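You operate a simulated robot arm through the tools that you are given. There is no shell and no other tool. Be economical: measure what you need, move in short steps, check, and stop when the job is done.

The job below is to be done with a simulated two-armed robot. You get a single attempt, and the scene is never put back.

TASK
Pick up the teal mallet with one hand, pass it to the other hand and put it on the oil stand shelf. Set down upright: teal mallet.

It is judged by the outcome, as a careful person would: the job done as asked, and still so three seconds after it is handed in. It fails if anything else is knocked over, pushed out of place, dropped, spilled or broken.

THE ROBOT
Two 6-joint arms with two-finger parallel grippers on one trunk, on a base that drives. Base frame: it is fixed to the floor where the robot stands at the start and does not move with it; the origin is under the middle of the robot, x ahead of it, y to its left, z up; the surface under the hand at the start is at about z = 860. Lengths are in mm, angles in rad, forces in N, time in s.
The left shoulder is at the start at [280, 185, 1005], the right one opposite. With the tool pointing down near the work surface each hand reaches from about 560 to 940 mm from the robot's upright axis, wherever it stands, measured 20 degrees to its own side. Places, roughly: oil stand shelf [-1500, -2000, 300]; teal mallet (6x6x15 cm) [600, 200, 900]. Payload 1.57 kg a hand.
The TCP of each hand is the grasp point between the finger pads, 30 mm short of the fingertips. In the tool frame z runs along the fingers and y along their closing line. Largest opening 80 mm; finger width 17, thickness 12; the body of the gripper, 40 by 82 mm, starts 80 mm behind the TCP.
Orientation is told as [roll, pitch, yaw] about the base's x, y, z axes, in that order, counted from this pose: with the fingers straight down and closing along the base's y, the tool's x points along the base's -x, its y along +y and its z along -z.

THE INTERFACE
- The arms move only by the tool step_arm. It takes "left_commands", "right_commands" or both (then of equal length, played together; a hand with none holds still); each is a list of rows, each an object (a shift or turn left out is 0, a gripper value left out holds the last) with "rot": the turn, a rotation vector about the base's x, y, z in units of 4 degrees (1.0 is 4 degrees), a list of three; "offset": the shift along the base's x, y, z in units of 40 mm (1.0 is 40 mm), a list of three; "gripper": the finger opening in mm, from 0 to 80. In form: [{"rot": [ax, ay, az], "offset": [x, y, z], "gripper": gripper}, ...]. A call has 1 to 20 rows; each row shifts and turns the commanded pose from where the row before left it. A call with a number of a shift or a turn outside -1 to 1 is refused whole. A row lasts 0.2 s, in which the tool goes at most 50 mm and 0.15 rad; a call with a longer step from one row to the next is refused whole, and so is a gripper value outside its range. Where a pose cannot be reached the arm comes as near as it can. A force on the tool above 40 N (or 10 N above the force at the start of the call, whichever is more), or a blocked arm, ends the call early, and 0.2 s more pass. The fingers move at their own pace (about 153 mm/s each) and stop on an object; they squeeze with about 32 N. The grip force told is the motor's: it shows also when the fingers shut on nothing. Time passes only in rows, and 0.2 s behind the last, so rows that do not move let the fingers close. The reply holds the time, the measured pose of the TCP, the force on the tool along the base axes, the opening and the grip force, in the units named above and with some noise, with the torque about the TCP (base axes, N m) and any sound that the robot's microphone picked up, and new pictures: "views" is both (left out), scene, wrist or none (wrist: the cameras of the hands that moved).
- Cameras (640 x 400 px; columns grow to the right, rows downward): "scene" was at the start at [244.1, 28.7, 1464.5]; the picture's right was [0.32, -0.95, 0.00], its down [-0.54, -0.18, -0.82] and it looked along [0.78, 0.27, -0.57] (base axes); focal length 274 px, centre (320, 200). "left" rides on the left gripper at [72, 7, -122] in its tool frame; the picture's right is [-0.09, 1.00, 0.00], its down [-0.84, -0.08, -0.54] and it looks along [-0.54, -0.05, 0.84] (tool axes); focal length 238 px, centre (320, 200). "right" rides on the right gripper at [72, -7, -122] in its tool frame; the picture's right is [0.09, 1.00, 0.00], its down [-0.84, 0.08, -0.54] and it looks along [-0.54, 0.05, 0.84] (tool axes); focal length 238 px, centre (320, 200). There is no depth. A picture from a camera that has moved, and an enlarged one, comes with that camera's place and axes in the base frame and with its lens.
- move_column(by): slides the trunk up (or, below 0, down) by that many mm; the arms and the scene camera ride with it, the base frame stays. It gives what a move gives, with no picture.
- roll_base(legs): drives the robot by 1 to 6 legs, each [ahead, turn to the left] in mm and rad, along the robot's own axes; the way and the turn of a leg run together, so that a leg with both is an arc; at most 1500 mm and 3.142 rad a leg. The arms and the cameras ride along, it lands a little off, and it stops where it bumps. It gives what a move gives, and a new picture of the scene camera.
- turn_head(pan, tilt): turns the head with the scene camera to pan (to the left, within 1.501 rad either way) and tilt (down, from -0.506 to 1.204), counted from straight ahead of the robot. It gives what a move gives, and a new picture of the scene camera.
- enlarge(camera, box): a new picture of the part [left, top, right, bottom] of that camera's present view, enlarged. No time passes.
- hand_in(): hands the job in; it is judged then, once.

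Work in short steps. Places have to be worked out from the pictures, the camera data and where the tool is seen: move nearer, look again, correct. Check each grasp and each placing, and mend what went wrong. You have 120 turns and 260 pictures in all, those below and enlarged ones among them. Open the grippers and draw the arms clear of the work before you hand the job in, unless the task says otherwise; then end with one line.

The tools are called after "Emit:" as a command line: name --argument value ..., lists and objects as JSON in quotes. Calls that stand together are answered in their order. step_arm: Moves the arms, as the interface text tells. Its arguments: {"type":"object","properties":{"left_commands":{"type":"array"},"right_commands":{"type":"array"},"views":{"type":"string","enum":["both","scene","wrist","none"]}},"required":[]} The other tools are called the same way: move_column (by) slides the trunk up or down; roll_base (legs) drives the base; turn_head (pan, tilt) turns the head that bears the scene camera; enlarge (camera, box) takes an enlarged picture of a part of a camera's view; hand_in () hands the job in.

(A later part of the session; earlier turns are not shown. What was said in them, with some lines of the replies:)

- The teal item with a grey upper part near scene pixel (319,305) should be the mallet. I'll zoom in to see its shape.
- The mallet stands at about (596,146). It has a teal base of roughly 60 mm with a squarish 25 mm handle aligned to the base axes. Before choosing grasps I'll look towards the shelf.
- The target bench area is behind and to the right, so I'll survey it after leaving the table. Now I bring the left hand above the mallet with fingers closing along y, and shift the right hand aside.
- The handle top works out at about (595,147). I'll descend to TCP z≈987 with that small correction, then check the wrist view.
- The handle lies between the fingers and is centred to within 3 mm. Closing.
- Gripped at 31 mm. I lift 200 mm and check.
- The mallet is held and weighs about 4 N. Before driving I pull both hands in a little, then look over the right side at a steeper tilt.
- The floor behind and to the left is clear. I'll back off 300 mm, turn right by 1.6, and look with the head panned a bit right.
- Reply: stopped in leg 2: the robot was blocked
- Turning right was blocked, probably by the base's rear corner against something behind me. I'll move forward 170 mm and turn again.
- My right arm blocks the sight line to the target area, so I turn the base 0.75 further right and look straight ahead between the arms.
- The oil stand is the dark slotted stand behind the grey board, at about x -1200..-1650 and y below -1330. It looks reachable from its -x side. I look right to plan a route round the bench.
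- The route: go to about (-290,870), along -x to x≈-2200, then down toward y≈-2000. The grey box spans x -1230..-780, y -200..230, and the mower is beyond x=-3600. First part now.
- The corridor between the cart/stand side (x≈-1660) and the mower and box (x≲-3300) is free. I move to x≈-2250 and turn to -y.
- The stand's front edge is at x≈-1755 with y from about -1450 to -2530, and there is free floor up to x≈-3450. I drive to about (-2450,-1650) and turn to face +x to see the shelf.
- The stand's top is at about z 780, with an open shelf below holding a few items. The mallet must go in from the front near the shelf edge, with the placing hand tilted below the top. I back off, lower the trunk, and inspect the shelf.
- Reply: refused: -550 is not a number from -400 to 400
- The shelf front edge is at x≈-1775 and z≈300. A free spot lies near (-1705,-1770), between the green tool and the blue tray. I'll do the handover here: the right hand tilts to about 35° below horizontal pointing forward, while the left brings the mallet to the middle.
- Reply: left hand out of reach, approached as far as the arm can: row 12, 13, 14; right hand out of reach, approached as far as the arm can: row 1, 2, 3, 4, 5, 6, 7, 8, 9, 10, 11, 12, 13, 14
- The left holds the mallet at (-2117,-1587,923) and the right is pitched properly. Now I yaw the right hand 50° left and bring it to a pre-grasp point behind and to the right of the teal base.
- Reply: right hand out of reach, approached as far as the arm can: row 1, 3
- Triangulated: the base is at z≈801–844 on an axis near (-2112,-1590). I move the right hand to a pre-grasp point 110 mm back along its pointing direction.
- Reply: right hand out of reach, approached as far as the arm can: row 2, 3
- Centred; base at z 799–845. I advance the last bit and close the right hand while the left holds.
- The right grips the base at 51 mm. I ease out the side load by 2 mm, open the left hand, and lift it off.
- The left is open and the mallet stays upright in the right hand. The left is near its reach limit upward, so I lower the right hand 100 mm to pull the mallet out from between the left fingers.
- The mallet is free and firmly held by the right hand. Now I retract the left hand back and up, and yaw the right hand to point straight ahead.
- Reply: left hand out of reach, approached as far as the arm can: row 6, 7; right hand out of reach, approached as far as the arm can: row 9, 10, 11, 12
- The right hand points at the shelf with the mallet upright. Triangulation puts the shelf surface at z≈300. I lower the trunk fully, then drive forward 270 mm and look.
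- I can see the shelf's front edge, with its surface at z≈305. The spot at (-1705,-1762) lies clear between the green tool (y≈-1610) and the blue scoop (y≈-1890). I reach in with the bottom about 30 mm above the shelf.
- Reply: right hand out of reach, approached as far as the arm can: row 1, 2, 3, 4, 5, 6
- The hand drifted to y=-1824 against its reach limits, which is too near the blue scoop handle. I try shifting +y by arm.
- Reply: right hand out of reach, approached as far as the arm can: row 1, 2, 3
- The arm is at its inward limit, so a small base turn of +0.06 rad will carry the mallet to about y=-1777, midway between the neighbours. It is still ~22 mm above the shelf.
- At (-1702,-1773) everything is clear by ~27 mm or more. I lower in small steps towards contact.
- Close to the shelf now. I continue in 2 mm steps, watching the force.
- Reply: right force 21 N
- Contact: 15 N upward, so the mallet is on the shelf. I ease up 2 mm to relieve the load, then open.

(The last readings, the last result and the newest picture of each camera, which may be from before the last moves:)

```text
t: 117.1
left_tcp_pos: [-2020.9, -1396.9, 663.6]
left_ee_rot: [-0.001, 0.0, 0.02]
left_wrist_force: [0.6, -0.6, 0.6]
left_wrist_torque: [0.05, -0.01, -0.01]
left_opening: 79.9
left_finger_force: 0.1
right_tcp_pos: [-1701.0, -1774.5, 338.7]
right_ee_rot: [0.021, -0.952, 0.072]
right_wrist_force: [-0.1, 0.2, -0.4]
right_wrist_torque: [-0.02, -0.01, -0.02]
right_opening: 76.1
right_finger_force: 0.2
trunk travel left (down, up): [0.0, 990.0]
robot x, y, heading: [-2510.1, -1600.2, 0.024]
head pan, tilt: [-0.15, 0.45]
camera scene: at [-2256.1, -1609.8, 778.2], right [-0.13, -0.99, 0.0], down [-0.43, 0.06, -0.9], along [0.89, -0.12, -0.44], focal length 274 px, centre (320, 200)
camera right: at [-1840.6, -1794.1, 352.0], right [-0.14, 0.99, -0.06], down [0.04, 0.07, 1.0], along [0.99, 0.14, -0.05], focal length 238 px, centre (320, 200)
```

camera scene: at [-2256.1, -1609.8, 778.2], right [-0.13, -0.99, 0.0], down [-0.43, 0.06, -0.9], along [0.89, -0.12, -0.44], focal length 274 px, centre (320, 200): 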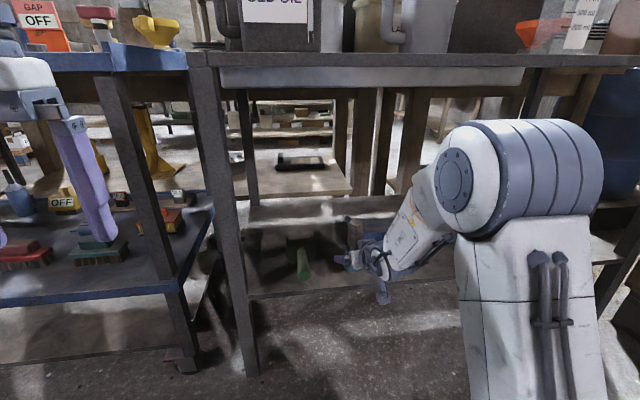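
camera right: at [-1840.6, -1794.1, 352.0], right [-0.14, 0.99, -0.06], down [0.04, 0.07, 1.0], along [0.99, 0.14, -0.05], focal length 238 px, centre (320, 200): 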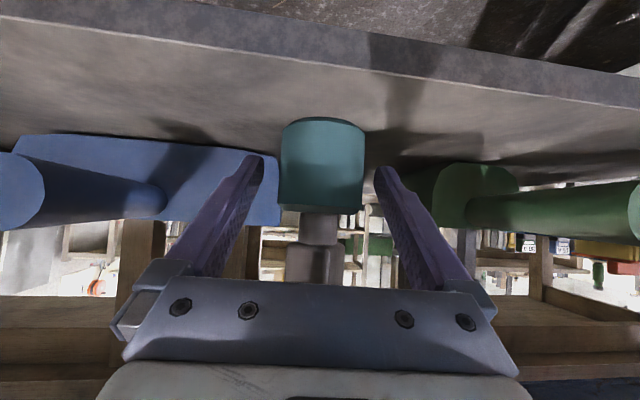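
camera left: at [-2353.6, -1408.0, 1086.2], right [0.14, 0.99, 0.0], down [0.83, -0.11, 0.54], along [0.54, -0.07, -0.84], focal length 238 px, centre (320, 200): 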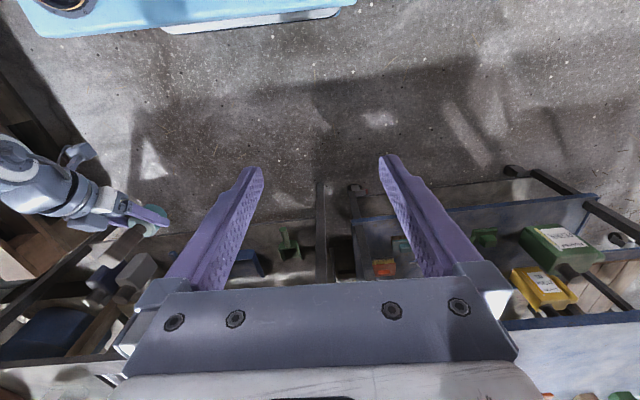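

Released and standing upright with the fingers clear on both sides. I back the base straight out.

Emit:
roll_base --legs '[[-350, 0]]'

Emit:
turn_head --pan -0.25 --tilt 0.3

Emit:
enlarge --camera "right" --box '[160, 20, 480, 220]'

```text
t: 119.4
left_tcp_pos: [-2375.2, -1402.0, 663.4]
left_ee_rot: [0.0, 0.001, 0.025]
left_wrist_force: [0.6, -0.2, -0.1]
left_wrist_torque: [-0.01, -0.01, 0.0]
left_opening: 80.1
left_finger_force: 0.1
right_tcp_pos: [-2053.8, -1778.8, 339.0]
right_ee_rot: [0.021, -0.953, 0.076]
right_wrist_force: [-0.6, 0.4, -0.1]
right_wrist_torque: [0.01, -0.01, 0.01]
right_opening: 76.0
right_finger_force: 0.0
trunk travel left (down, up): [0.0, 990.0]
robot x, y, heading: [-2866.8, -1609.6, 0.023]
head pan, tilt: [-0.15, 0.45]
camera scene: at [-2609.9, -1616.4, 778.2], right [-0.13, -0.99, 0.0], down [-0.43, 0.06, -0.9], along [0.89, -0.11, -0.44], focal length 274 px, centre (320, 200)
```

scene: 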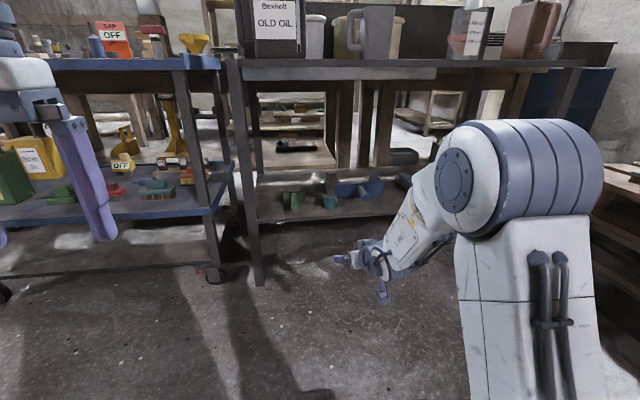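

```text
t: 120.1
left_tcp_pos: [-2376.4, -1404.6, 665.0]
left_ee_rot: [-0.001, -0.001, 0.025]
left_wrist_force: [-0.1, -0.1, -0.4]
left_wrist_torque: [0.02, -0.02, 0.02]
left_opening: 80.0
left_finger_force: 0.1
right_tcp_pos: [-2053.9, -1779.2, 339.4]
right_ee_rot: [0.022, -0.95, 0.075]
right_wrist_force: [0.6, 0.5, 0.2]
right_wrist_torque: [0.01, 0.02, 0.0]
right_opening: 76.0
right_finger_force: 0.0
trunk travel left (down, up): [0.0, 990.0]
robot x, y, heading: [-2860.9, -1611.8, 0.027]
head pan, tilt: [-0.25, 0.3]
camera scene: at [-2610.1, -1625.7, 792.1], right [-0.22, -0.97, 0.0], down [-0.29, 0.07, -0.96], along [0.93, -0.21, -0.3], focal length 274 px, centre (320, 200)
```

scene: 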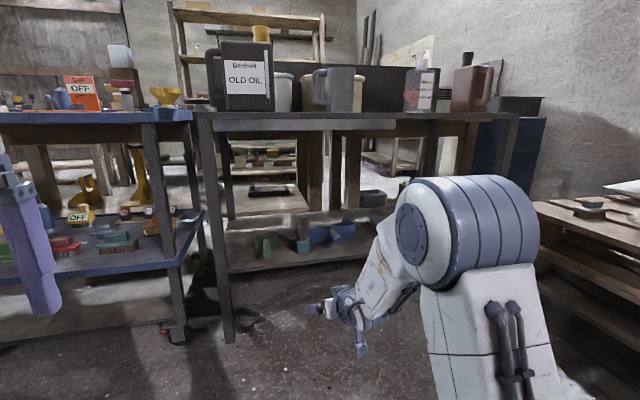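

```text
2.00 times, centred on (320, 120) of right
camera zoom: at [-2193.8, -1799.2, 352.1], right [-0.15, 0.99, -0.06], down [0.04, 0.07, 1.0], along [0.99, 0.14, -0.05], focal length 477 px, centre (320, 360)
```

zoom: 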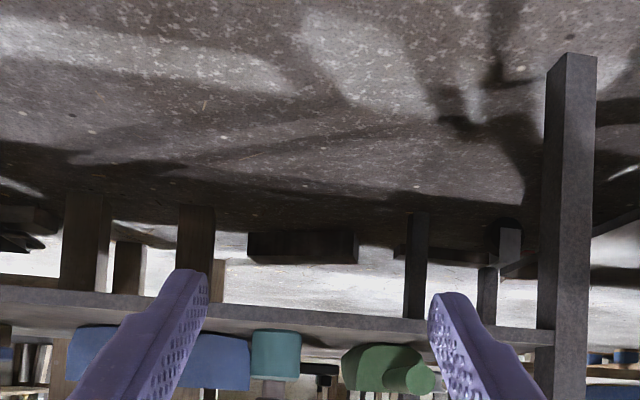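

Emit:
enlarge --camera "scene" --box '[200, 180, 400, 305]'

```text
3.20 times, centred on (300, 242) of scene
camera zoom: at [-2610.1, -1625.7, 792.1], right [-0.22, -0.97, 0.0], down [-0.29, 0.07, -0.96], along [0.93, -0.21, -0.3], focal length 875 px, centre (384, 64)
```

zoom: 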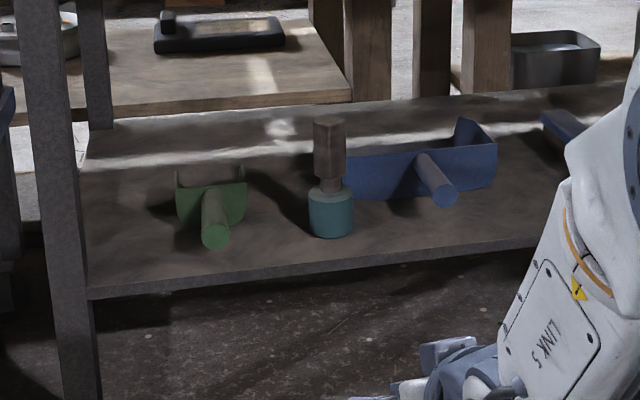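

The mallet stands upright on the oil stand's shelf. The neighbouring items look undisturbed, and both hands are open and clear.

Emit:
hand_in

```text
The job is handed in.
```

The teal mallet was picked up with the left hand, passed to the right hand, and set upright on the oil stand shelf. I saw nothing knocked over or moved, and I've handed the job in.
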